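You operate a simulated robot arm through the tools that you are given. There is no shell and no other tool.

You are at the controls of a simulated robot arm. One attempt, no reset.

TASK
Couple the cylinder to the rig and prove its line in the green.
Fine: push the cylinder coupling home in its port with the gauge at nought, shut the clear shield, open the cylinder valve, pump to green, then open the release valve and leave the gauge at nought. Keep fingers from the rod's path and from under the shield; drop nothing.
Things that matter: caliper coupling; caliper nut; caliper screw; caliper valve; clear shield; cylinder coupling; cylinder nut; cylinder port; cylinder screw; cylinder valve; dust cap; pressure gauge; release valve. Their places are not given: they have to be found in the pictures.

It is judged by the outcome, as a careful person would: the job done as asked, and still so three seconds after it is handed in. It fails if anything else is knocked over, pushed out of place, dropped, spilled or broken.

THE ROBOT
A 6-joint arm with a fingered hand, fixed in place. Base frame: the origin is on the floor under the middle of its stand, x ahead of it, y to its left, z up; the work surface is at about z = 760. Lengths are in mm, angles in rad, forces in N, time in s.
With the tool pointing down near the work surface it reaches from about 160 to 880 mm from the base axis. Its first joint turns from -2.897 to 2.897 rad. Payload 5 kg.
Tool frame: the origin (TCP) lies between the finger pads and is the grasp point; the fingertips stand 37 mm ahead of it; z points along the fingers, y is the line along which they close. The gripper opens to 124 mm; its body begins 43 mm behind the TCP. The gripper is a hand of 3 fingers: y runs from the thumb to the fingers, the wrist lies at [-21, -125, -215] in the tool frame.
Orientation is that of the tool frame in the base frame, as [roll, pitch, yaw] about the fixed x, y, z axes, in that order (R = Rz(yaw) Ry(pitch) Rx(roll)). With the fingers straight down and the wrist toward the robot, the tool's x, y and z point along [0, 1, 0], [1, 0, 0] and [0, 0, -1] of the base frame.

THE INTERFACE
- The arm moves only by the tool play_rows. Its argument "targets" is a list of rows, each a list of 6 numbers: the shift along the base's x, y, z in mm, then the turn, a rotation vector about the base's x, y, z in rad. In form: [[dx, dy, dz, wx, wy, wz], ...]. A call has 1 to 20 rows; each row shifts and turns the commanded pose from where the row before left it. Each row takes 0.2 s and may step no farther than 50 mm and 0.15 rad from the row before; otherwise, the whole call is refused. A pose out of reach is approached as far as the arm can. The call stops where the force on the tool passes 40 N (or 10 N more than at its start, if that is more) or the arm is blocked; 0.2 s more then pass. In this call time passes only in rows, and 0.2 s behind the last. It gives the time, the measured TCP pose, the force on the tool (base axes), the opening and the grip force at its end, in the units of the frame above (readings bear some noise), with the torque about the TCP (base axes, N m) and any sound that the robot's microphone picked up.
- Cameras (640 x 400 px; columns grow to the right, rows downward): "scene" is fixed at [399.7, -499.5, 1552.9]; the picture's right is [0.10, -1.00, 0.00], its down [-0.97, -0.10, -0.22] and it looks along [0.22, 0.02, -0.97] (base axes); focal length 358 px, centre (320, 200). "wrist" rides on the gripper at [73, -104, -154] in the tool frame; the picture's right is [-0.83, 0.26, -0.49], its down [-0.51, -0.72, 0.47] and it looks along [-0.23, 0.64, 0.73] (tool axes); focal length 243 px, centre (320, 200).
- camera(camera): a new picture of that camera. The clock stands still meanwhile.
- set_fingers(index, middle, thumb_bend, thumb_turn): sets how far each is bent, from 0 (flat) to 100 (curled in); at 30 the hand is open as for a grip, at 70 the pads meet at the TCP. One left out holds its place. A second passes; each finger stops where it meets its share of the squeeze, and holds until it gets a number again. It is the only way to open and close the hand. It gives what a move gives, with no picture; readings hold the bend of each and the force on the fingers (four entries, about 0 where the hand has none), thumb and palm. thumb_turn goes from beside the hand (0) to across from the fingers (100), as for a grip.
- probe_pixels(camera, pixels): for up to 12 pixels [column, row] of the newest picture of that camera ("zoom" is the newest enlarged one), the place [x, y, z] in the base frame of the surface seen there, good to about 2 mm. The clock stands still meanwhile.
- enlarge(camera, box): a new picture of the part [left, top, right, bottom] of that camera's present view, enlarged. The clock stands still meanwhile.
- finish_job(): hands the job in; it is judged then, once.

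Unless the task says otherwise, let go and move clear before handing in.

The tools are called after "Call:" as a command line: name --pt "numbers of a row" for each row, then --argument value for the rest, lists and objects as JSON in quotes. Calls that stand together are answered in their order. play_rows: Moves the arm, as the interface text tells. Its arguments: {"type":"object","properties":{"targets":{"type":"array","items":{"type":"array","items":{"type":"number"}}}},"required":["targets"]} The other tools are called the same way: set_fingers (index, middle, thumb_bend, thumb_turn) moves the fingers one by one; camera (camera) takes a picture; probe_pixels (camera, pixels) gives the place of the surface under pixels of a picture; enlarge (camera, box) takes an enlarged picture of a part of a camera's view; finish_job () hands the job in.

At the start:

```text
time: 0.0
ee_pos: [434.9, -605.4, 1220.0]
tcp_rot: [3.14, 0.0, 1.571]
ft_force: [-0.1, 0.2, 0.4]
moment: [0.01, -0.03, 0.01]
width: 123.7
finger_force: 0.1
shape: jaw
bend: [30.0, 30.0, 30.0, 98.0]
finger forces: [0.0, 0.0, 0.0, 0.0, 0.0, 0.0]
```

scene: 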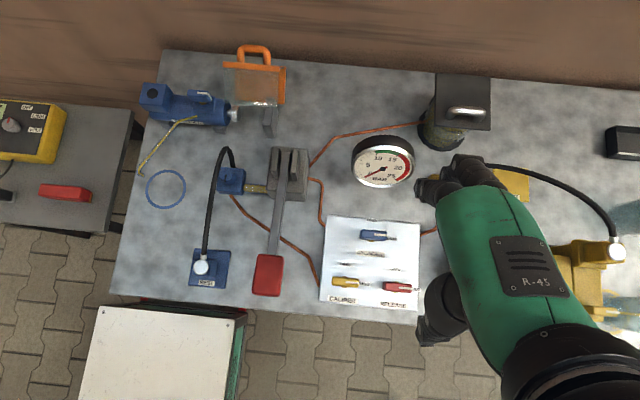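
wrist: 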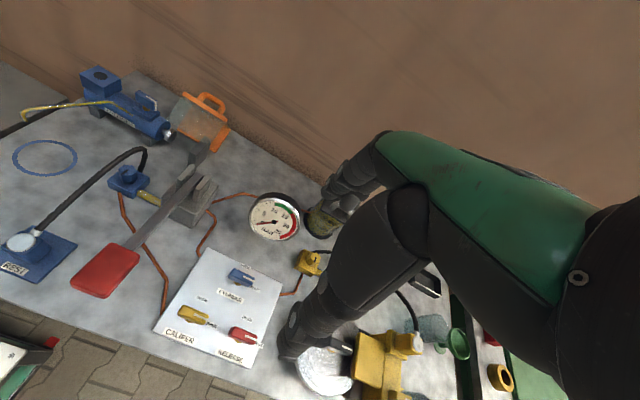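

The scene shows a blue cylinder rig at upper left (150-230, 100), a clear orange-framed shield (255, 85), the pump with its red handle (268, 275), the gauge (383, 162) and a white valve panel (370, 260). I'll enlarge parts of the view for detail before moving.

Call:
enlarge --camera "scene" --box '[120, 40, 320, 165]'

Call:
enlarge --camera "scene" --box '[120, 140, 320, 300]'

Call:
enlarge --camera "scene" --box '[300, 130, 440, 310]'

Call:
enlarge --camera "wrist" --box '[0, 50, 320, 250]'

```text
3.20 times, centred on (220, 102) of scene
```

zoom: 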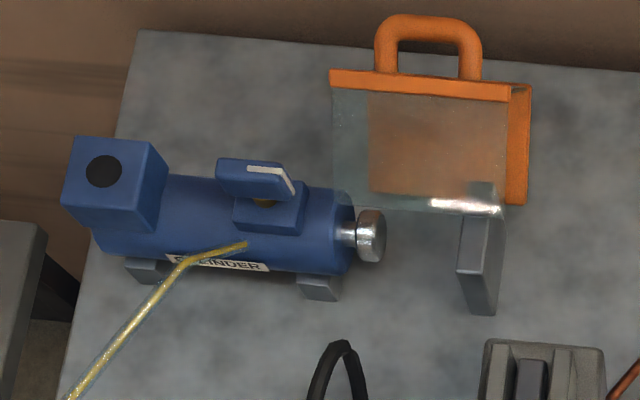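

```text
2.50 times, centred on (220, 220) of scene
```

zoom: 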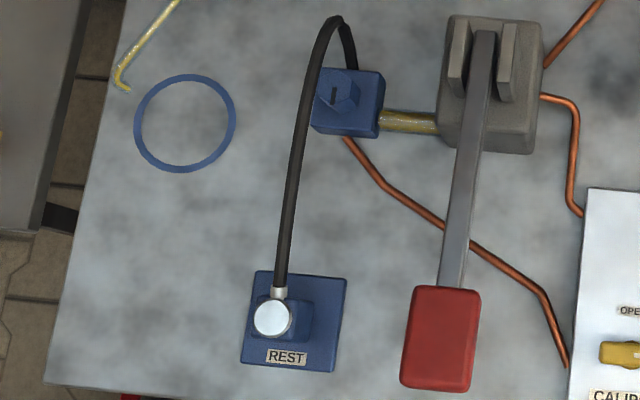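

```text
2.22 times, centred on (370, 220) of scene
```

zoom: 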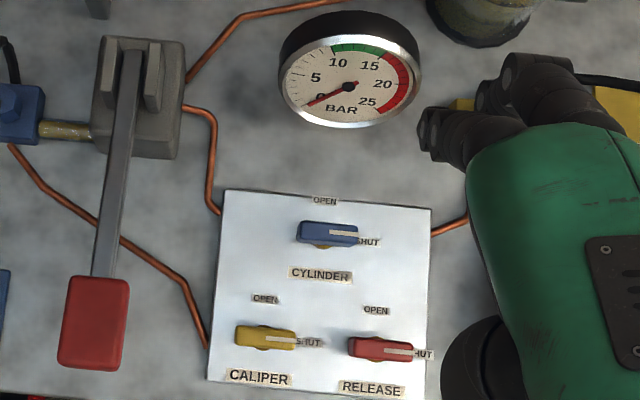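

```text
2.00 times, centred on (160, 150) of wrist
```

zoom: 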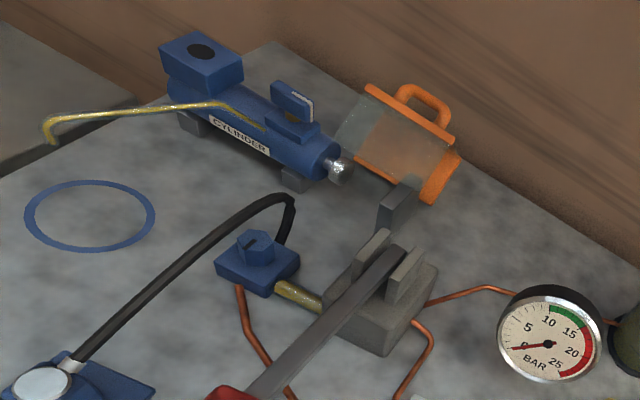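

The gauge needle looks to be near 0, the cylinder coupling seems to sit at REST (199,266), and the black circle at (152,92) may be the port or a dust cap. I'll probe key points and zoom in more closely.

Call:
enlarge --camera "scene" --box '[130, 75, 240, 145]'

Call:
probe_pixels --camera "scene" --pixels '[[152, 92], [144, 88], [164, 104], [200, 97], [198, 266], [215, 265], [229, 175], [260, 50], [255, 90], [237, 115], [268, 275], [383, 162]]'

Call:
enlarge --camera "scene" --box '[180, 240, 240, 295]'

Call:
enlarge --camera "scene" --box '[410, 60, 640, 290]'

```text
5.71 times, centred on (185, 110) of scene
```

zoom: 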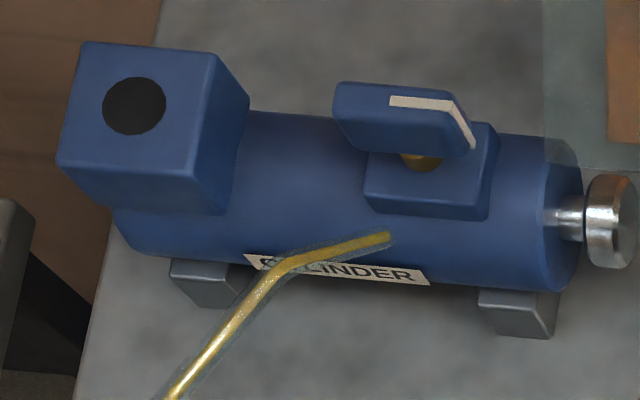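

```text
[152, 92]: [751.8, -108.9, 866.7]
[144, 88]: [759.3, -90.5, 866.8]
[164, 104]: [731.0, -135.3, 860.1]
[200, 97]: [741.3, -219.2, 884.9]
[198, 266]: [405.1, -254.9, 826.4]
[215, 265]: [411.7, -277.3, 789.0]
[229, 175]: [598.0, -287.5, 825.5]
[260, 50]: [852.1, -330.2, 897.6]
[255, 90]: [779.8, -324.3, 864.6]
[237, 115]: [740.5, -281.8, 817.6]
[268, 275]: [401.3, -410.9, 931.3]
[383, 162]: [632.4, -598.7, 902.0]
```

```text
7.27 times, centred on (210, 268) of scene
```

zoom: 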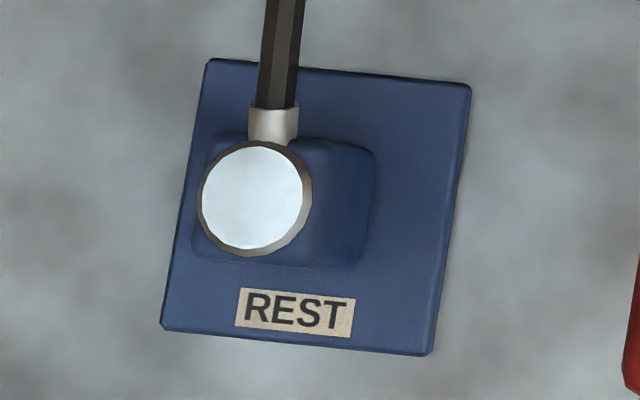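

```text
1.74 times, centred on (525, 175) of scene
```

zoom: 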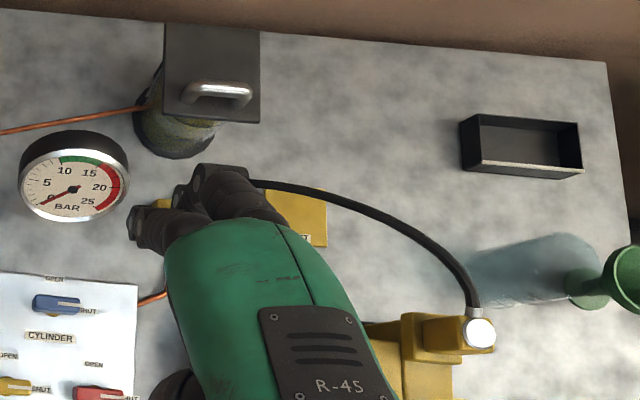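

The black disc at (152,92) sits flush at z≈867 on top of the blue box at about (752,-109), and the coupling on REST is near (405,-255) with its top at z≈826. I'll move the arm high over to the left so the wrist camera can look closely at the port and the scene camera can see the right side.

Call:
play_rows --pt "0 45 0 0 0 0" --pt "0 45 0 0 0 0" --pt "0 45 0 0 0 0" --pt "0 45 0 0 0 0" --pt "0 45 0 0 0 0" --pt "0 45 0 0 0 0" --pt "0 45 0 0 0 0" --pt "0 45 0 0 0 0" --pt "0 45 0 0 0 0" --pt "10 45 -10 0 0 0" --pt "10 45 -20 0 0 0" --pt "10 45 -20 0 0 0" --pt "10 25 -20 0 0 0"

Call:
camera --camera "wrist"

Call:
camera --camera "scene"

```text
refused: row 11 steps farther than a row can; nothing moved
```

```text
taken
```

wrist: 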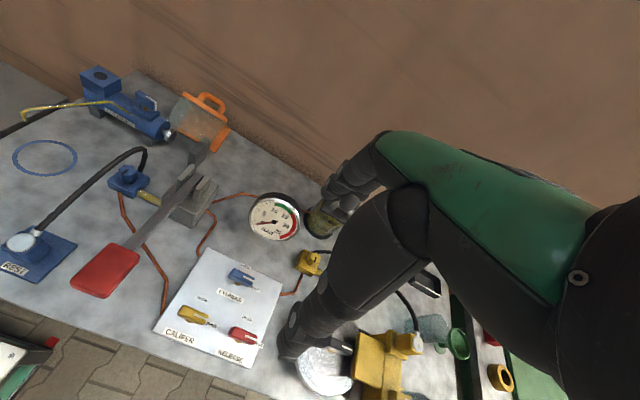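

```text
taken
```

scene: 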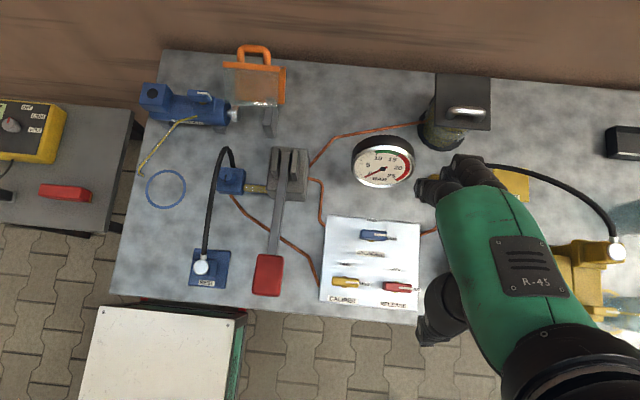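

The move was refused because row 11 was just over 50 mm, so nothing moved and the views are unchanged. I'll resend it with smaller steps.

Call:
play_rows --pt "0 45 0 0 0 0" --pt "0 45 0 0 0 0" --pt "0 45 0 0 0 0" --pt "0 45 0 0 0 0" --pt "0 45 0 0 0 0" --pt "0 45 0 0 0 0" --pt "0 45 0 0 0 0" --pt "0 45 0 0 0 0" --pt "0 45 0 0 0 0" --pt "10 40 -10 0 0 0" --pt "10 40 -20 0 0 0" --pt "10 40 -20 0 0 0" --pt "10 35 -20 0 0 0"

Call:
camera --camera "wrist"

Call:
camera --camera "scene"

```text
time: 2.8
ee_pos: [559.6, -107.9, 1047.1]
tcp_rot: [3.141, -0.001, 1.569]
ft_force: [-0.6, -1.2, 0.2]
moment: [0.05, 0.0, 0.0]
width: 123.4
finger_force: 0.2
shape: jaw
bend: [30.0, 30.0, 30.0, 98.0]
finger forces: [0.1, 0.1, 0.0, 0.0, 0.1, 0.1]
out of reach, approached as far as the arm can: row 1, 2, 3, 4, 5, 6, 7, 8, 9
```

```text
taken
```

wrist: 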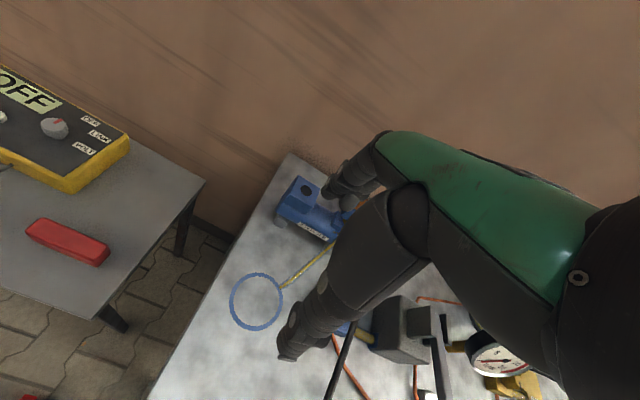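

```text
taken
```

scene: 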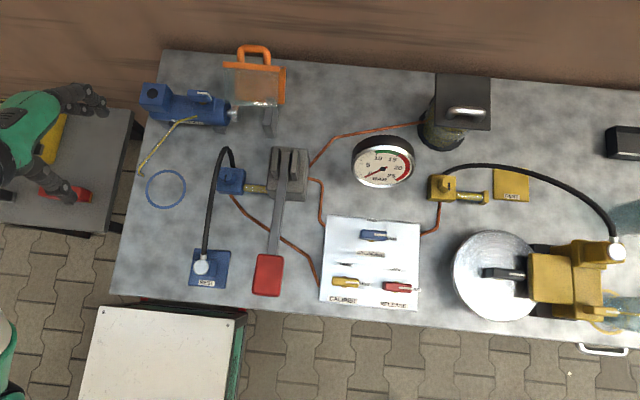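

The arm now sits at the left at (560,-108,1047), lower than I asked because the first rows were beyond its reach. The scene's right side is now clear, so I'll zoom in on the port from the wrist camera and look at the gauge and caliper side.

Call:
enlarge --camera "wrist" --box '[230, 150, 390, 250]'

Call:
enlarge --camera "scene" --box '[420, 130, 640, 340]'

Call:
enlarge --camera "scene" --box '[340, 125, 430, 195]'

Call:
enlarge --camera "scene" --box '[205, 140, 325, 210]'

```text
4.00 times, centred on (310, 200) of wrist
```

zoom: 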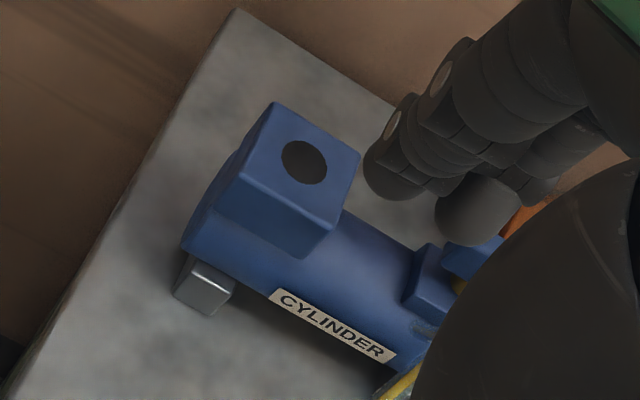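

```text
1.90 times, centred on (530, 235) of scene
```

zoom: 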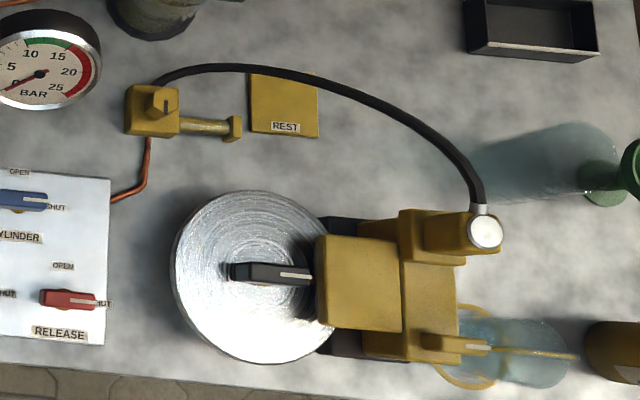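

```text
5.71 times, centred on (385, 160) of scene
```

zoom: 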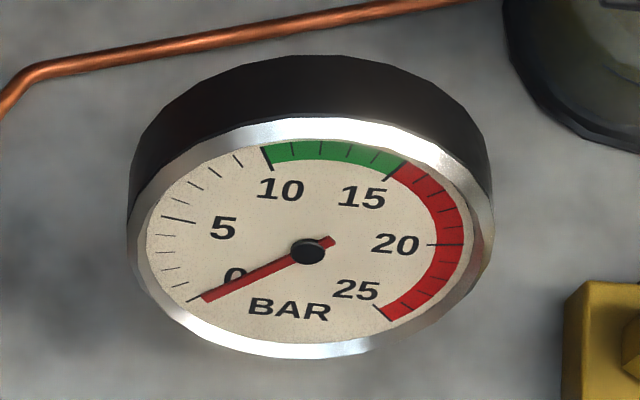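

```text
5.33 times, centred on (265, 175) of scene
```

zoom: 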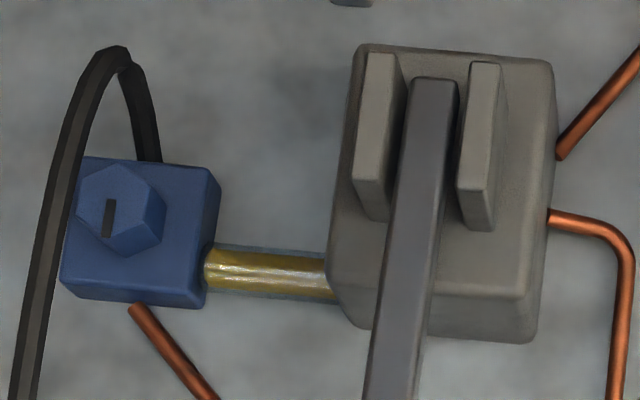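

The gauge reads 0, the caliper line is separate with its valve shut, and the port shows as a black disc at wrist pixel (306,190). I'll zoom harder there to tell an open hole from a dust cap, and probe around it.

Call:
enlarge --camera "wrist" --box '[285, 172, 333, 202]'

Call:
enlarge --camera "scene" --box '[136, 78, 176, 103]'

Call:
probe_pixels --camera "scene" --pixels '[[153, 92], [150, 90], [155, 94], [152, 87], [142, 95], [146, 84], [162, 97], [166, 90], [148, 97], [158, 98]]'

Call:
enlarge --camera "scene" --box '[0, 80, 140, 240]'

Call:
enlarge --camera "scene" --box '[560, 100, 640, 350]'

```text
13.33 times, centred on (309, 187) of wrist
```

zoom: 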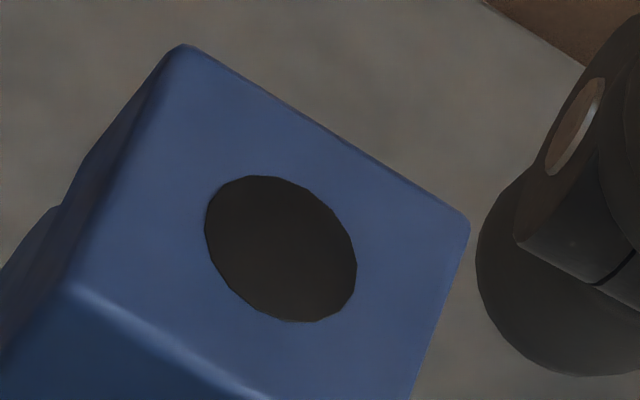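

```text
16.00 times, centred on (156, 90) of scene
```

zoom: 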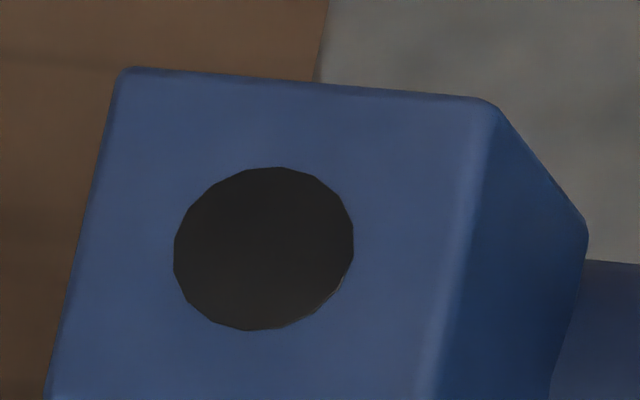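

```text
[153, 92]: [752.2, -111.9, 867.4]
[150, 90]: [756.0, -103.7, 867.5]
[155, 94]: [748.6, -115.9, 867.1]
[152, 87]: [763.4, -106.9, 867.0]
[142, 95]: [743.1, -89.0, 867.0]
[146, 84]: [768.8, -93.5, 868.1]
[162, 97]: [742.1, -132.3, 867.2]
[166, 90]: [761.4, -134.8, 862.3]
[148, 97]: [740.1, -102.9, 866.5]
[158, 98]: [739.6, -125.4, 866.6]
```

```text
2.50 times, centred on (70, 160) of scene
```

zoom: 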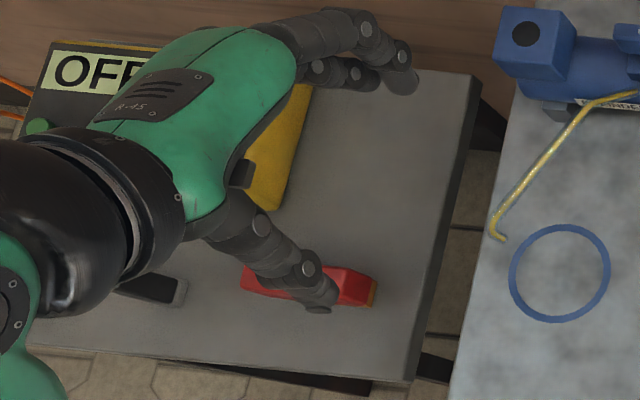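

```text
1.60 times, centred on (600, 225) of scene
```

zoom: 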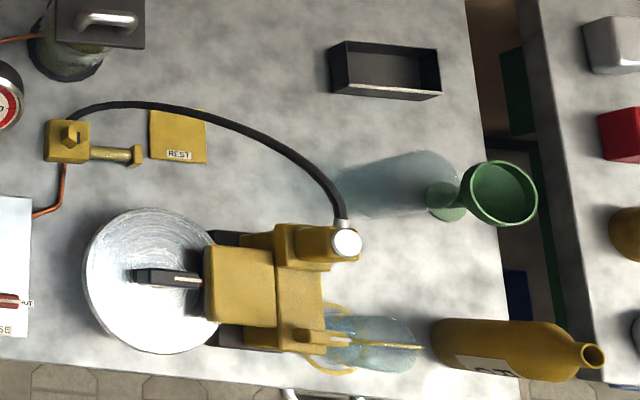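

The port disc is flush at z≈867, centred at about (753,-110), with a diameter of about 24 mm and nothing raised on it. Next I'll bring the wrist camera to the REST block to see how the coupling is built.

Call:
play_rows --pt "-32.5 -27.75 -7 0 0 0" --pt "-32.5 -27.75 -7 0 0 0" --pt "-32.5 -27.75 -7 0 0 0" --pt "-32.5 -27.75 -7 0 0 0" --pt "-32.5 -27.75 -7 0 0 0" --pt "-32.5 -27.75 -7 0 0 0" --pt "-32.5 -27.75 -7 0 0 0" --pt "-32.5 -27.75 -7 0 0 0"

Call:
camera --camera "wrist"

Call:
camera --camera "scene"

```text
time: 4.6
ee_pos: [297.6, -329.7, 988.6]
tcp_rot: [-3.141, 0.0, 1.571]
ft_force: [1.1, 0.2, -0.1]
moment: [-0.04, 0.04, 0.0]
width: 123.5
finger_force: 0.0
shape: jaw
bend: [30.0, 30.0, 30.0, 98.0]
finger forces: [0.1, 0.0, 0.0, 0.0, 0.1, 0.0]
```

```text
taken
```

wrist: 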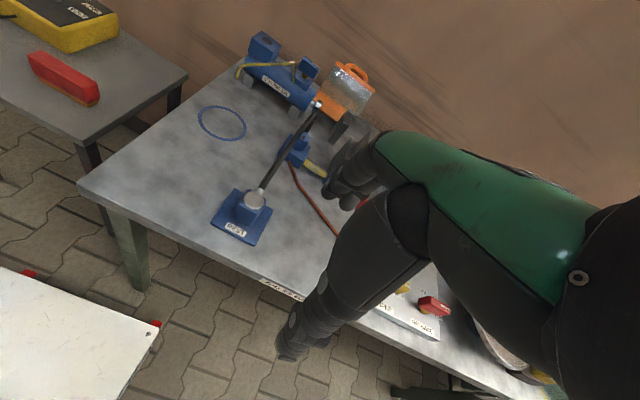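

```text
taken
```

scene: 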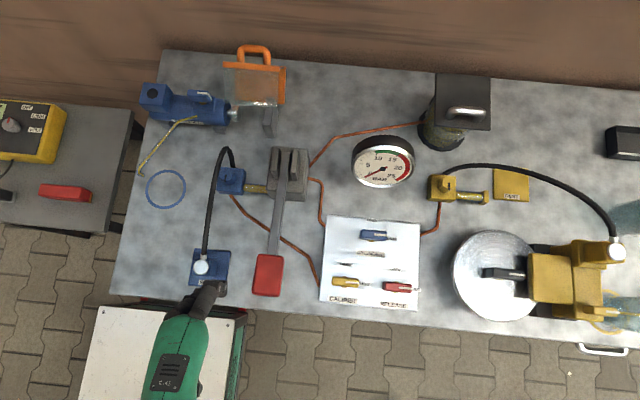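

The REST block with the coupling shows at wrist (245,210), with its hose running back toward the blue block. I'll enlarge it and probe its surfaces.

Call:
enlarge --camera "wrist" --box '[200, 170, 296, 250]'

Call:
probe_pixels --camera "wrist" --pixels '[[254, 200], [245, 207], [248, 213], [245, 218], [258, 218], [270, 212], [225, 215], [235, 228], [262, 190], [275, 160], [290, 140], [308, 112]]'

Call:
enlarge --camera "wrist" --box '[220, 30, 400, 150]'

```text
5.00 times, centred on (248, 210) of wrist
```

zoom: 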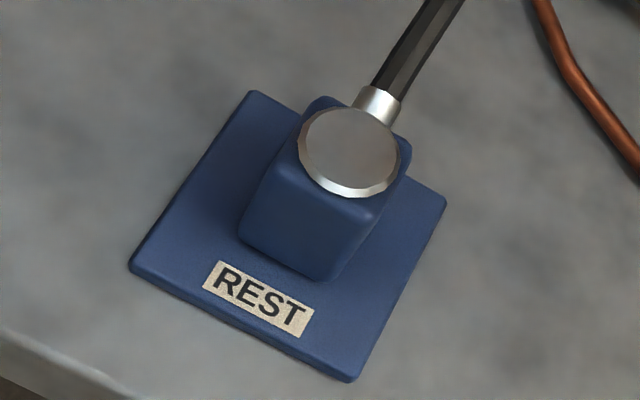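

```text
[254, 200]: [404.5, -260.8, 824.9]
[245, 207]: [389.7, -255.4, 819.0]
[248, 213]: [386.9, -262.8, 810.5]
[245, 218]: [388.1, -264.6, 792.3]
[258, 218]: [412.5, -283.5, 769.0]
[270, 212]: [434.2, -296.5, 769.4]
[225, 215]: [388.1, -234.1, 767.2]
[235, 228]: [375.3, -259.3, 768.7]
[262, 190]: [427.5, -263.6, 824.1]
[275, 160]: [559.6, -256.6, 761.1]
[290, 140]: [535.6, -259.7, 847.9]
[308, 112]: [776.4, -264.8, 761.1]
```

```text
3.33 times, centred on (310, 90) of wrist
```

zoom: 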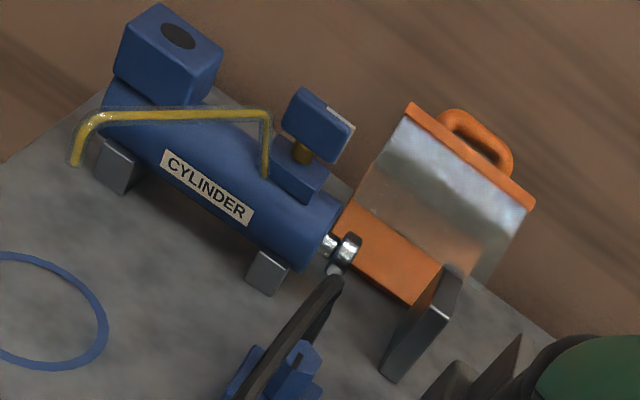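

The silver disc tops out at z≈825 on a blue block about 36 mm wide, and I need to know whether that block is the coupling's body or part of the rest. I'll compare it with the caliper coupling, which is already home at scene (613,252).

Call:
enlarge --camera "scene" --box '[575, 225, 639, 275]'

Call:
enlarge --camera "wrist" --box '[232, 182, 272, 222]'

Call:
probe_pixels --camera "zoom" --pixels '[[200, 100], [340, 180], [250, 260], [280, 300], [330, 380], [200, 330], [430, 330], [430, 60], [340, 270], [340, 285], [340, 300], [150, 300]]'

Call:
probe_pixels --camera "scene" --pixels '[[615, 250], [609, 246], [595, 250], [586, 250], [620, 258], [611, 239], [600, 262], [604, 249]]'

```text
8.00 times, centred on (607, 250) of scene
```

zoom: 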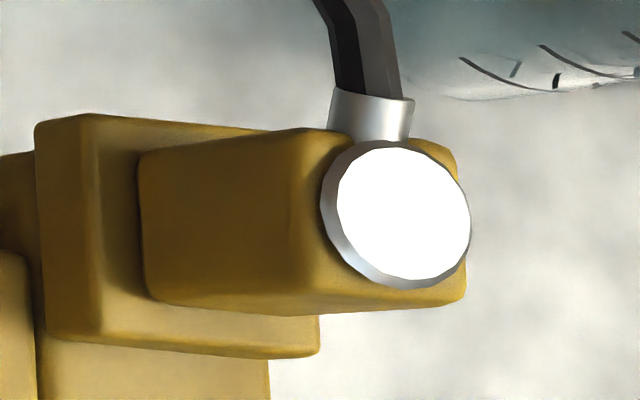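

```text
10.00 times, centred on (252, 202) of wrist
```

zoom: 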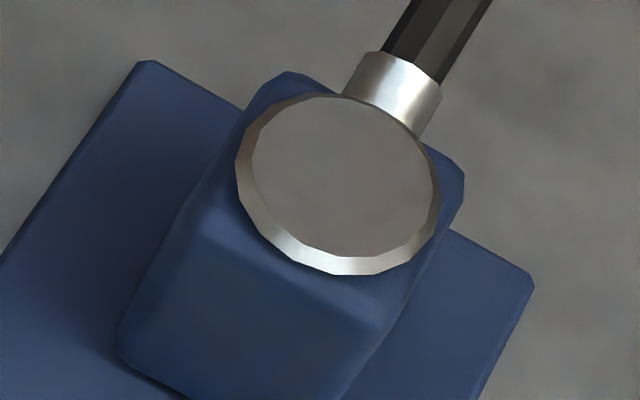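

```text
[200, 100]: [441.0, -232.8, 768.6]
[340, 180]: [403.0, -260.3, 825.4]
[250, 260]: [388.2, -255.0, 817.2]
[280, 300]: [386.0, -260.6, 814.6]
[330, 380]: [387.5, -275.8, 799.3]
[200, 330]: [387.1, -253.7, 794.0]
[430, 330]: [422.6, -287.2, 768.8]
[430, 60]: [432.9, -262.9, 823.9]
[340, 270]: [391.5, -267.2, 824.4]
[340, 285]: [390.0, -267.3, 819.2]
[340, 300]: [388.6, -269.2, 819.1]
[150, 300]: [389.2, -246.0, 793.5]
```

```text
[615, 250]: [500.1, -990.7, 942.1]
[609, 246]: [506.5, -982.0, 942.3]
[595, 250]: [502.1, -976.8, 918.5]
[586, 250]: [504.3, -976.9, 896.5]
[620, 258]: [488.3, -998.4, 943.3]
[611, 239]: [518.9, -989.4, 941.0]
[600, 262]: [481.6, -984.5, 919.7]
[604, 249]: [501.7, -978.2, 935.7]
```

The caliper coupling has the same block-plus-silver-disc shape, so the blue block (about 36 mm square, z 769–819, centred near (403.5,-260.5)) is the coupling body. I'll turn the hand -90° so it closes along y, clear of the hose, and hover over the port to check reach and look at it closely.

Call:
play_rows --pt "37.5 18.3 3 0 0 -0.1309" --pt "37.5 18.3 3 0 0 -0.1309" --pt "37.5 18.3 3 0 0 -0.1309" --pt "37.5 18.3 3 0 0 -0.1309" --pt "37.5 18.3 3 0 0 -0.1309" --pt "37.5 18.3 3 0 0 -0.1309" --pt "37.5 18.3 3 0 0 -0.1309" --pt "37.5 18.3 3 0 0 -0.1309" --pt "37.5 18.3 3 0 0 -0.1309" --pt "37.5 18.3 3 0 0 -0.1309" --pt "37.5 18.3 3 0 0 -0.1309" --pt "37.5 18.3 3 0 0 -0.1309"

Call:
camera --camera "wrist"

Call:
camera --camera "scene"

```text
time: 7.2
ee_pos: [749.0, -110.5, 1024.5]
tcp_rot: [3.14, 0.0, -0.003]
ft_force: [-0.4, 0.0, 0.0]
moment: [0.04, -0.05, -0.01]
width: 123.8
finger_force: 0.0
shape: jaw
bend: [30.0, 30.0, 30.0, 97.0]
finger forces: [0.0, 0.1, 0.1, 0.1, 0.1, 0.1]
```

```text
taken
```

wrist: 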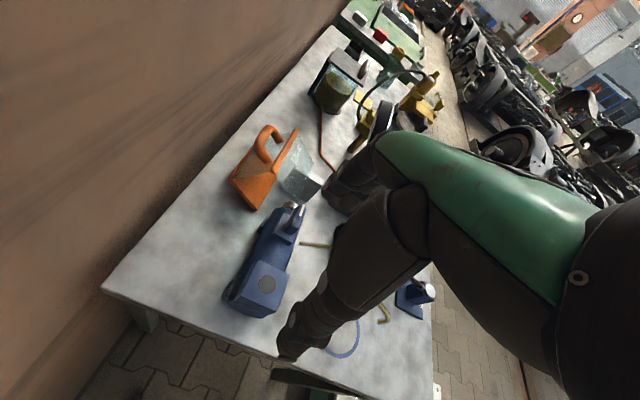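

```text
taken
```

scene: 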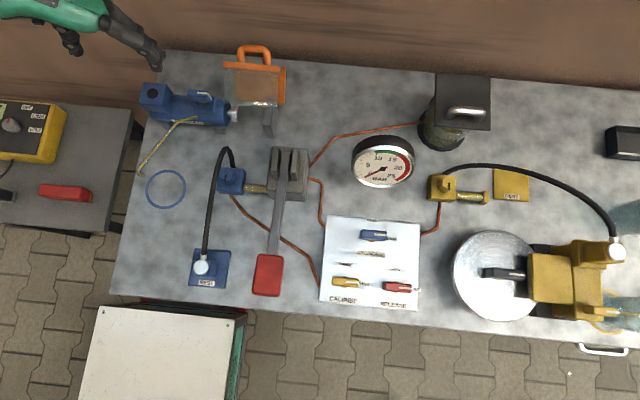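

The hover pose (749,-110,1024) is reachable with the hand turned, and the port box shows at wrist (262,285). I'll zoom on the port, the hand geometry and the shield.

Call:
enlarge --camera "wrist" --box '[210, 190, 338, 330]'

Call:
enlarge --camera "scene" --box '[0, 0, 180, 120]'

Call:
enlarge --camera "wrist" --box '[220, 100, 360, 220]'

Call:
probe_pixels --camera "wrist" --pixels '[[267, 284], [262, 290], [252, 290], [248, 305], [275, 270], [290, 210], [282, 230], [265, 250], [270, 143], [265, 185], [297, 180], [280, 150]]'

```text
2.86 times, centred on (274, 260) of wrist
```

zoom: 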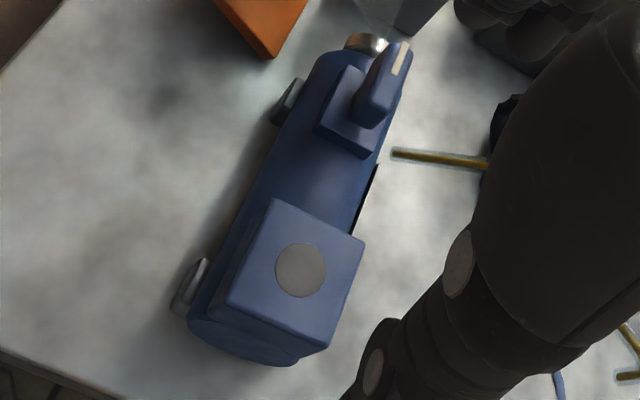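

```text
3.33 times, centred on (90, 60) of scene
```

zoom: 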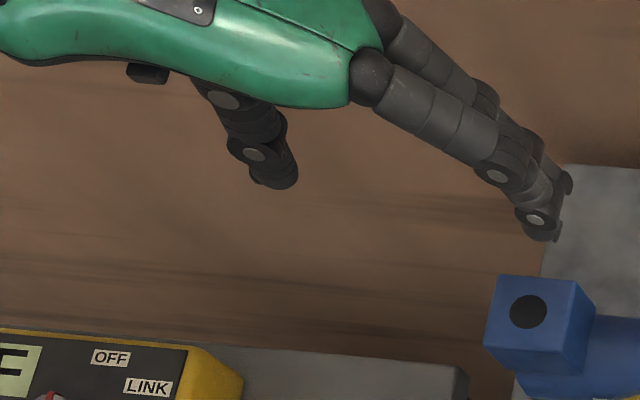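

```text
3.33 times, centred on (290, 160) of wrist
```

zoom: 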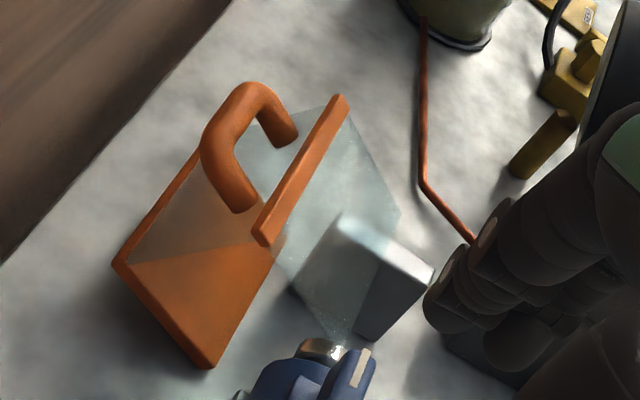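

```text
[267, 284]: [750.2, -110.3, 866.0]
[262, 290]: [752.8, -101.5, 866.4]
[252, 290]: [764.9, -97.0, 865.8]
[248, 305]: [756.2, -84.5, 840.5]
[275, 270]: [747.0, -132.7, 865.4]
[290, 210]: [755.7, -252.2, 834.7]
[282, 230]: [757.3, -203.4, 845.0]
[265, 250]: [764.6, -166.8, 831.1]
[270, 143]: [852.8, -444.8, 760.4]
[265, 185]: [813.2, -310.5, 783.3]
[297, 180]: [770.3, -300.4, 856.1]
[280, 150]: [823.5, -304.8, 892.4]
```

The port disc catches the light as a flush dark surface level with the box top at z≈866. I'll zoom further on it, and probe the shield's frame to learn its hinge and present position.

Call:
enlarge --camera "wrist" --box '[250, 268, 290, 298]'

Call:
enlarge --camera "scene" --box '[215, 38, 295, 138]'

Call:
probe_pixels --camera "zoom" --pixels '[[170, 115], [430, 115], [520, 140], [545, 150], [545, 250], [520, 260], [250, 180], [400, 180], [250, 230], [400, 245], [440, 260], [440, 330]]'

```text
13.33 times, centred on (270, 283) of wrist
```

zoom: 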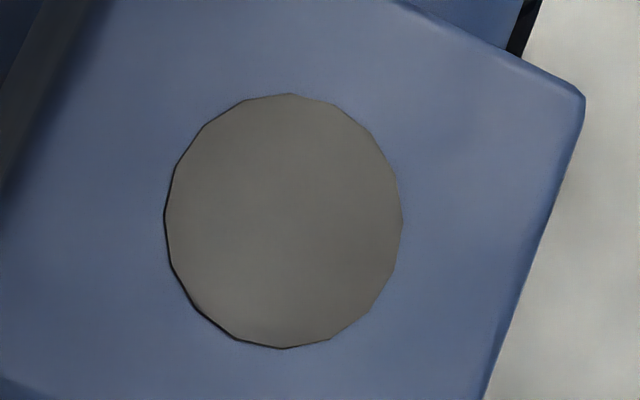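

```text
4.00 times, centred on (255, 88) of scene
```

zoom: 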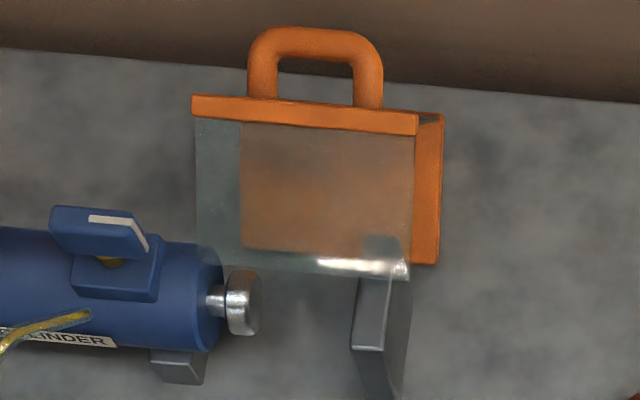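

```text
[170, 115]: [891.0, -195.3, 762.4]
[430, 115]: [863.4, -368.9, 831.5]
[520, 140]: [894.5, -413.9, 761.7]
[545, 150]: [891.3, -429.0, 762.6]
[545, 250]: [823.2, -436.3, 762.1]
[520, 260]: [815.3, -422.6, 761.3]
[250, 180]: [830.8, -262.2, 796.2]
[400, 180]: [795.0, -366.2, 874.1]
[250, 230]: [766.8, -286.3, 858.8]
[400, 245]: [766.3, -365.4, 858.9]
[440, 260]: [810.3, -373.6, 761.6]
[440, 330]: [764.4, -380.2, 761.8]
```

The clear pane slopes from about (766,y,859) up to an orange bar near (825,y,892), with the handle on the bar. I'll probe the frame points from the wrist view to work out the hinge.

Call:
probe_pixels --camera "wrist" --pixels '[[229, 179], [255, 208], [273, 181], [253, 148], [273, 170], [295, 131], [266, 136], [264, 160], [290, 154], [311, 169], [296, 196], [254, 187]]'

Call:
probe_pixels --camera "wrist" --pixels '[[235, 180], [245, 195], [260, 195], [250, 160], [243, 170], [275, 130], [282, 140], [300, 150], [305, 175], [295, 182], [315, 185], [308, 200]]'

Call:
enlarge --camera "wrist" --box '[220, 120, 330, 220]'

```text
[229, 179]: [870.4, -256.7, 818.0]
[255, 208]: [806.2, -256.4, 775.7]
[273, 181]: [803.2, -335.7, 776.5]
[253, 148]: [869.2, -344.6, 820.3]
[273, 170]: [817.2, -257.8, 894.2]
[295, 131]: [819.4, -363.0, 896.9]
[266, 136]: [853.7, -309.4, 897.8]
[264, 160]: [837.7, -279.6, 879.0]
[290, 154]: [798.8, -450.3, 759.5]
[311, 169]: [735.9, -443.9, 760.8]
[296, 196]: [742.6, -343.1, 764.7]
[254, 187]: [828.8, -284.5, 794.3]
```

```text
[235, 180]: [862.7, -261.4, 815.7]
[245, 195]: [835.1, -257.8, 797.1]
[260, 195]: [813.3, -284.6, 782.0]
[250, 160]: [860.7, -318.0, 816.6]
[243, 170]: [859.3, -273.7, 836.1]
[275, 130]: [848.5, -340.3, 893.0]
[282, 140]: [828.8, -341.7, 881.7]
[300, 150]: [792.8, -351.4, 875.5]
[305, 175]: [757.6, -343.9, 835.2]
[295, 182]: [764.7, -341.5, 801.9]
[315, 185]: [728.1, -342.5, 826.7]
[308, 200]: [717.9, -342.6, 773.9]
```

```text
4.00 times, centred on (275, 170) of wrist
```

zoom: 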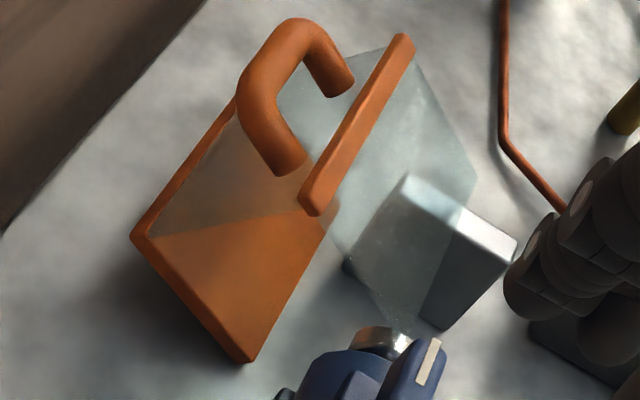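

The shield is a U-shaped hood tipped back about 55° on a rear lower hinge near (803,y,772); its handle at about (853,-309,898) must swing toward the robot to shut it. Now I'll check the hose run and the bench's back edge before grasping the coupling.

Call:
probe_pixels --camera "scene" --pixels '[[234, 165], [231, 152], [226, 149], [221, 158], [216, 175], [212, 200], [208, 230], [205, 252], [229, 175], [225, 190], [240, 185], [255, 188]]'

Call:
probe_pixels --camera "scene" --pixels '[[200, 50], [300, 60], [300, 75], [300, 30], [268, 290], [268, 258], [256, 275], [281, 275], [285, 200], [290, 160], [375, 236], [390, 237]]'

Call:
enlarge --camera "scene" --box '[330, 215, 420, 305]'

```text
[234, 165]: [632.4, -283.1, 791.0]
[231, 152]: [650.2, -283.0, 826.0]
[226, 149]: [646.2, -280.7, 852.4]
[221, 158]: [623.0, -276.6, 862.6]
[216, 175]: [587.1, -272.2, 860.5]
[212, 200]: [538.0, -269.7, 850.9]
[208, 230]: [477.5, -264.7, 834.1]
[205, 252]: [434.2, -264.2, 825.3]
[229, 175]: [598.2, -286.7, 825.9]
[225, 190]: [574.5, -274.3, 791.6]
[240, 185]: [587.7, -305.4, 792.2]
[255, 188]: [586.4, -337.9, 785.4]
```

```text
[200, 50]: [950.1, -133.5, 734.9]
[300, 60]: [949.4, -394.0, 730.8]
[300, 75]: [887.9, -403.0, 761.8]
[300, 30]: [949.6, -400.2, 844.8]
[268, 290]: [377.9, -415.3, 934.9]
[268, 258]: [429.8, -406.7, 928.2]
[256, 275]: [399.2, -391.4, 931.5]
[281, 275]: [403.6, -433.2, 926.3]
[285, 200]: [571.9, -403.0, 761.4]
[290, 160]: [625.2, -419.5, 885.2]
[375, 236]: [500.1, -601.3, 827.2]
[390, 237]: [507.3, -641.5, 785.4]
```

```text
4.44 times, centred on (375, 260) of scene
```

zoom: 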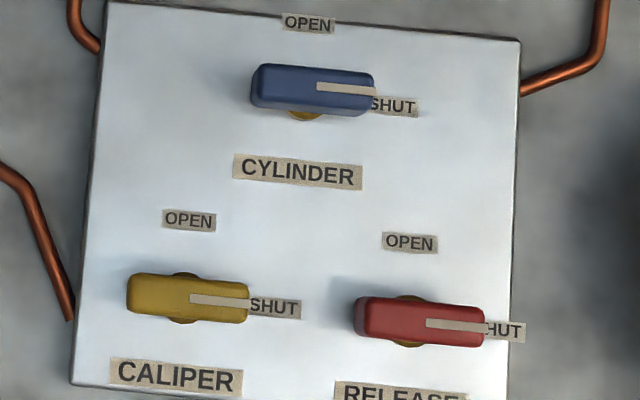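

The hose is about 305 mm long from its anchor at (622,-284,785), enough to reach the port, and the back wall stands at x≈950. I'll return to hover directly above the coupling with the hand closing along y.

Call:
play_rows --pt "-38.4 -16.7 -7 0 0 0" --pt "-38.4 -16.7 -7 0 0 0" --pt "-38.4 -16.7 -7 0 0 0" --pt "-38.4 -16.7 -7 0 0 0" --pt "-38.4 -16.7 -7 0 0 0" --pt "-38.4 -16.7 -7 0 0 0" --pt "-38.4 -16.7 -7 0 0 0" --pt "-38.4 -16.7 -7 0 0 0" --pt "-38.3 -16.4 -7 0 0 0"

Call:
camera --camera "wrist"

Call:
camera --camera "scene"

```text
time: 9.2
ee_pos: [402.9, -260.1, 964.9]
tcp_rot: [-3.14, -0.001, 0.0]
ft_force: [0.5, 0.5, 0.3]
moment: [-0.03, 0.01, -0.01]
width: 123.8
finger_force: 0.0
shape: jaw
bend: [30.0, 30.0, 30.0, 97.0]
finger forces: [0.0, 0.0, 0.0, 0.1, 0.1, 0.1]
```

```text
taken
```

wrist: 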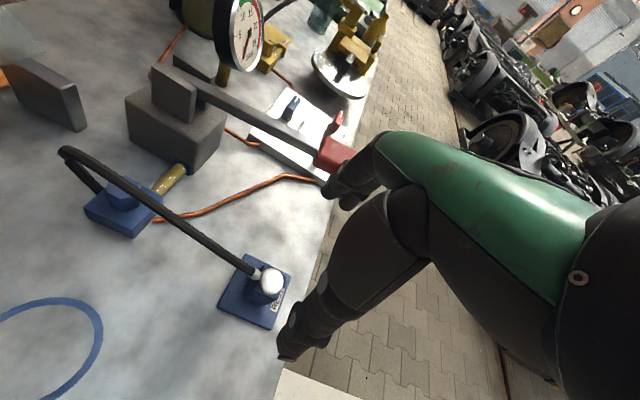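

```text
taken
```

scene: 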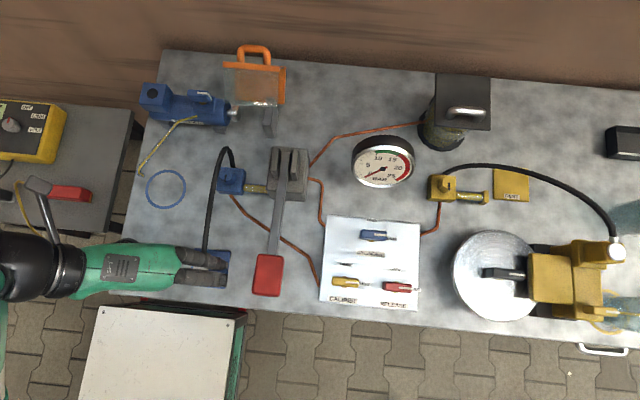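

The hand hovers over the coupling, seen at wrist (267,285) with its hose coming in from upper left. I'll enlarge both views to confirm alignment and finger spacing before descending.

Call:
enlarge --camera "wrist" --box '[205, 240, 325, 340]'

Call:
enlarge --camera "scene" --box '[70, 220, 270, 320]'

Call:
probe_pixels --camera "wrist" --pixels '[[271, 282], [268, 290], [258, 296], [258, 288], [262, 302], [280, 296], [250, 300], [240, 298], [257, 275], [280, 305]]'

```text
4.00 times, centred on (265, 290) of wrist
```

zoom: 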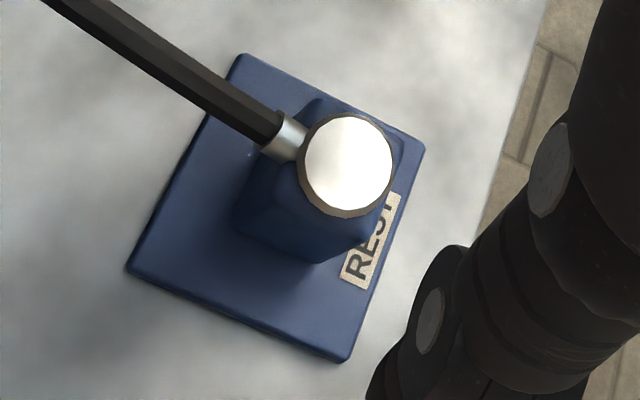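

```text
3.20 times, centred on (170, 270) of scene
```

zoom: 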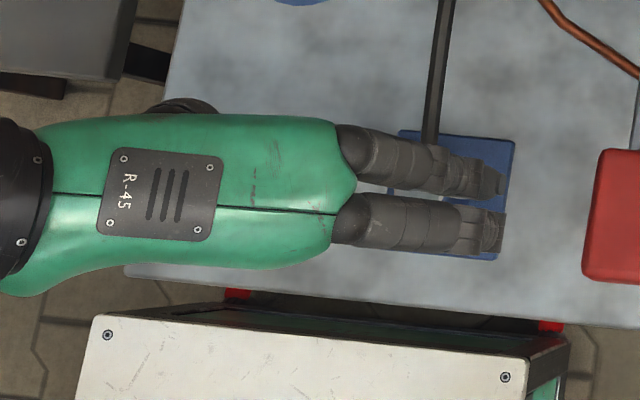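

```text
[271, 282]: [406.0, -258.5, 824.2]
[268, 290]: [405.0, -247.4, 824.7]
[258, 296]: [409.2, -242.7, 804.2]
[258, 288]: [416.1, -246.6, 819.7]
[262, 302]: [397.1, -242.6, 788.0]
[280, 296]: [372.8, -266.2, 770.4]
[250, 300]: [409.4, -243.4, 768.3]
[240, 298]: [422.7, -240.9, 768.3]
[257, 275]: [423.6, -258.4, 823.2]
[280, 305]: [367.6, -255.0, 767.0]
```

The block's left face is at y≈-242.6 and its centre about (404,-260.5), with the fingers straddling it well. I'll descend to TCP z≈816, which keeps the fingertips above the rest plate at z=769.

Call:
play_rows --pt "0.5 0 -35 0 0 0" --pt "0.5 0 -35 0 0 0" --pt "0 0 -30 0 0 0" --pt "0 0 -25 0 0 0" --pt "0 0 -15 0 0 0" --pt "0 0 -9 0 0 0"

Call:
camera --camera "wrist"

Call:
enlarge --camera "scene" --box '[110, 220, 270, 320]'

```text
time: 10.6
ee_pos: [404.4, -260.1, 813.2]
tcp_rot: [-3.141, 0.0, -0.001]
ft_force: [0.2, 0.9, 0.6]
moment: [0.0, 0.02, 0.01]
width: 123.9
finger_force: 0.0
shape: jaw
bend: [30.0, 30.0, 30.0, 97.0]
finger forces: [0.0, 0.1, 0.1, 0.0, 0.0, 0.1]
```

```text
taken
```

wrist: 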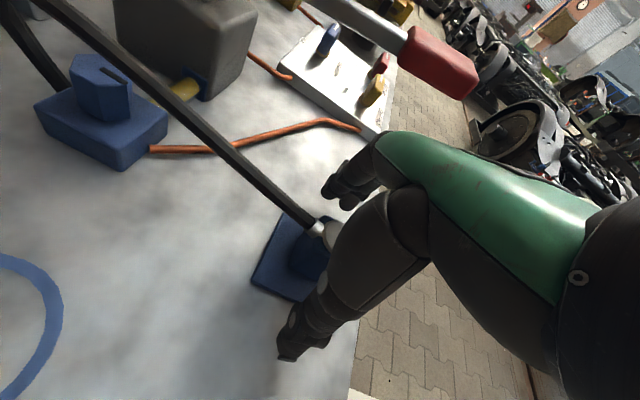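

```text
4.00 times, centred on (190, 270) of scene
```

zoom: 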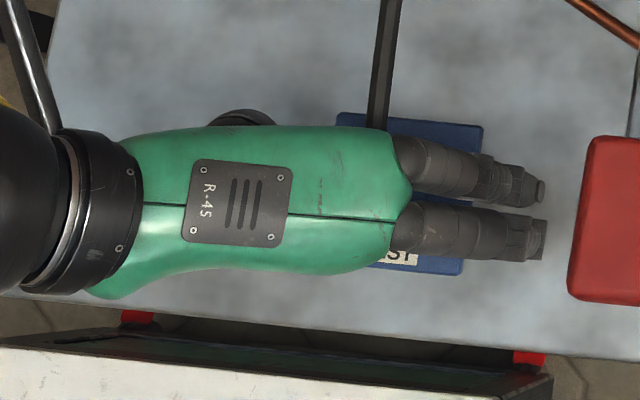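

The hand is around the coupling at TCP z=813 with no contact forces. I'll close partway first to check it is centred.

Call:
set_fingers --index 52 --middle 52 --thumb_bend 52

Call:
camera --camera "wrist"

Call:
enlarge --camera "scene" --box '[150, 220, 250, 300]'

```text
time: 11.6
ee_pos: [404.5, -260.2, 815.9]
tcp_rot: [-3.141, 0.0, 0.001]
ft_force: [0.1, -0.6, 0.6]
moment: [0.03, 0.0, 0.01]
width: 62.1
finger_force: 0.1
shape: fingers
bend: [52.0, 52.0, 52.0, 97.0]
finger forces: [0.0, 0.1, 0.1, 0.0, 0.1, 0.0]
```

```text
taken
```

wrist: 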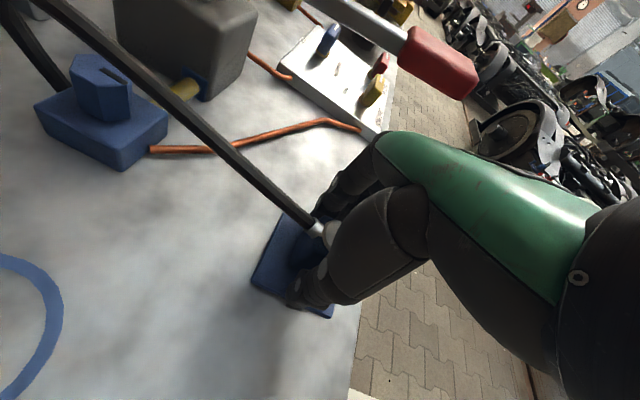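

```text
5.00 times, centred on (200, 260) of scene
```

zoom: 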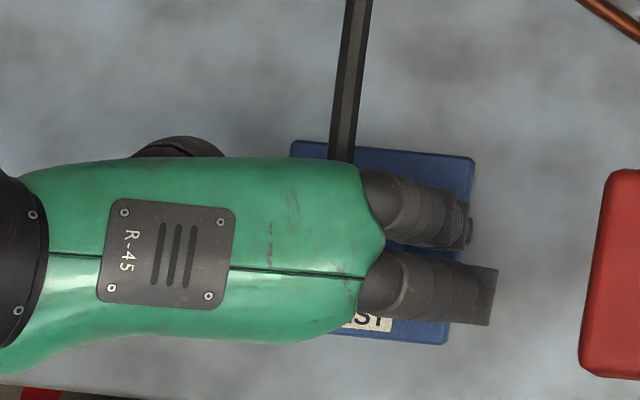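

Width is 62 mm with no contact and the fingers look centred, so I'll close onto the block.

Call:
set_fingers --index 66 --middle 66 --thumb_bend 66

Call:
camera --camera "wrist"

```text
time: 12.6
ee_pos: [405.2, -260.6, 813.6]
tcp_rot: [3.141, 0.001, -0.003]
ft_force: [0.2, -1.0, 0.4]
moment: [0.02, 0.01, -0.01]
width: 37.0
finger_force: 8.6
shape: fingers
bend: [61.0, 63.0, 60.0, 97.0]
finger forces: [5.0, 4.1, 0.1, 0.1, 9.0, 0.0]
```

```text
taken
```

wrist: 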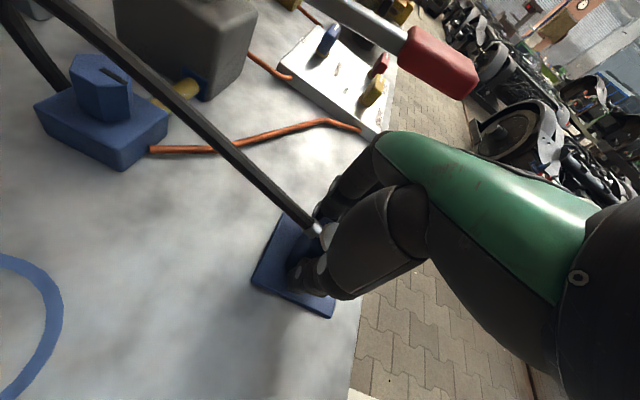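

The hand has gripped the block at 37 mm with about 9 N. I'll tighten a little to be safe against the push into the port.

Call:
set_fingers --index 76 --middle 76 --thumb_bend 76

```text
time: 13.6
ee_pos: [405.2, -260.4, 813.2]
tcp_rot: [-3.141, 0.0, -0.001]
ft_force: [0.0, 0.3, 0.1]
moment: [-0.05, -0.02, 0.0]
width: 35.7
finger_force: 24.1
shape: fingers
bend: [71.0, 66.0, 60.0, 95.0]
finger forces: [13.9, 10.4, 0.0, 0.0, 24.4, 0.0]
```

The grip is now 24 N at 35.7 mm wide. I'll lift gently and watch the force for any latch or drag.

Call:
play_rows --pt "0 0 4 0 0 0" --pt "0 0 6 0 0 0" --pt "0 0 10 0 0 0" --pt "0 0 10 0 0 0"

Call:
camera --camera "wrist"

Call:
camera --camera "scene"

```text
time: 14.6
ee_pos: [405.3, -260.3, 844.0]
tcp_rot: [3.141, 0.001, -0.004]
ft_force: [0.6, 0.4, -0.4]
moment: [-0.02, -0.02, -0.01]
width: 36.2
finger_force: 24.1
shape: fingers
bend: [71.0, 66.0, 61.0, 95.0]
finger forces: [13.9, 10.4, 0.1, 0.1, 24.3, 0.0]
```

```text
taken
```

wrist: 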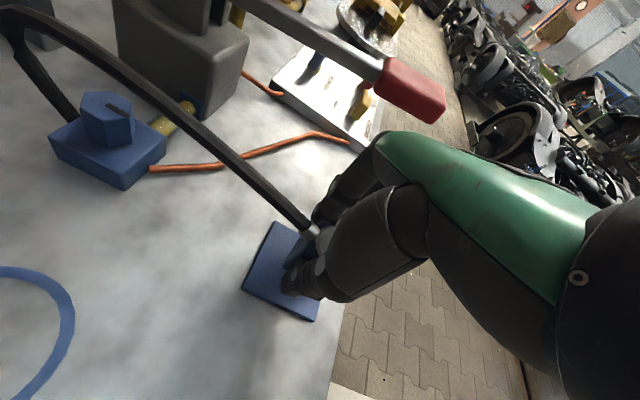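

```text
taken
```

scene: 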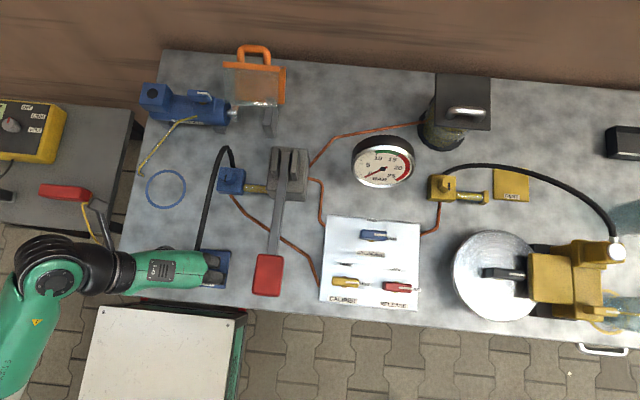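

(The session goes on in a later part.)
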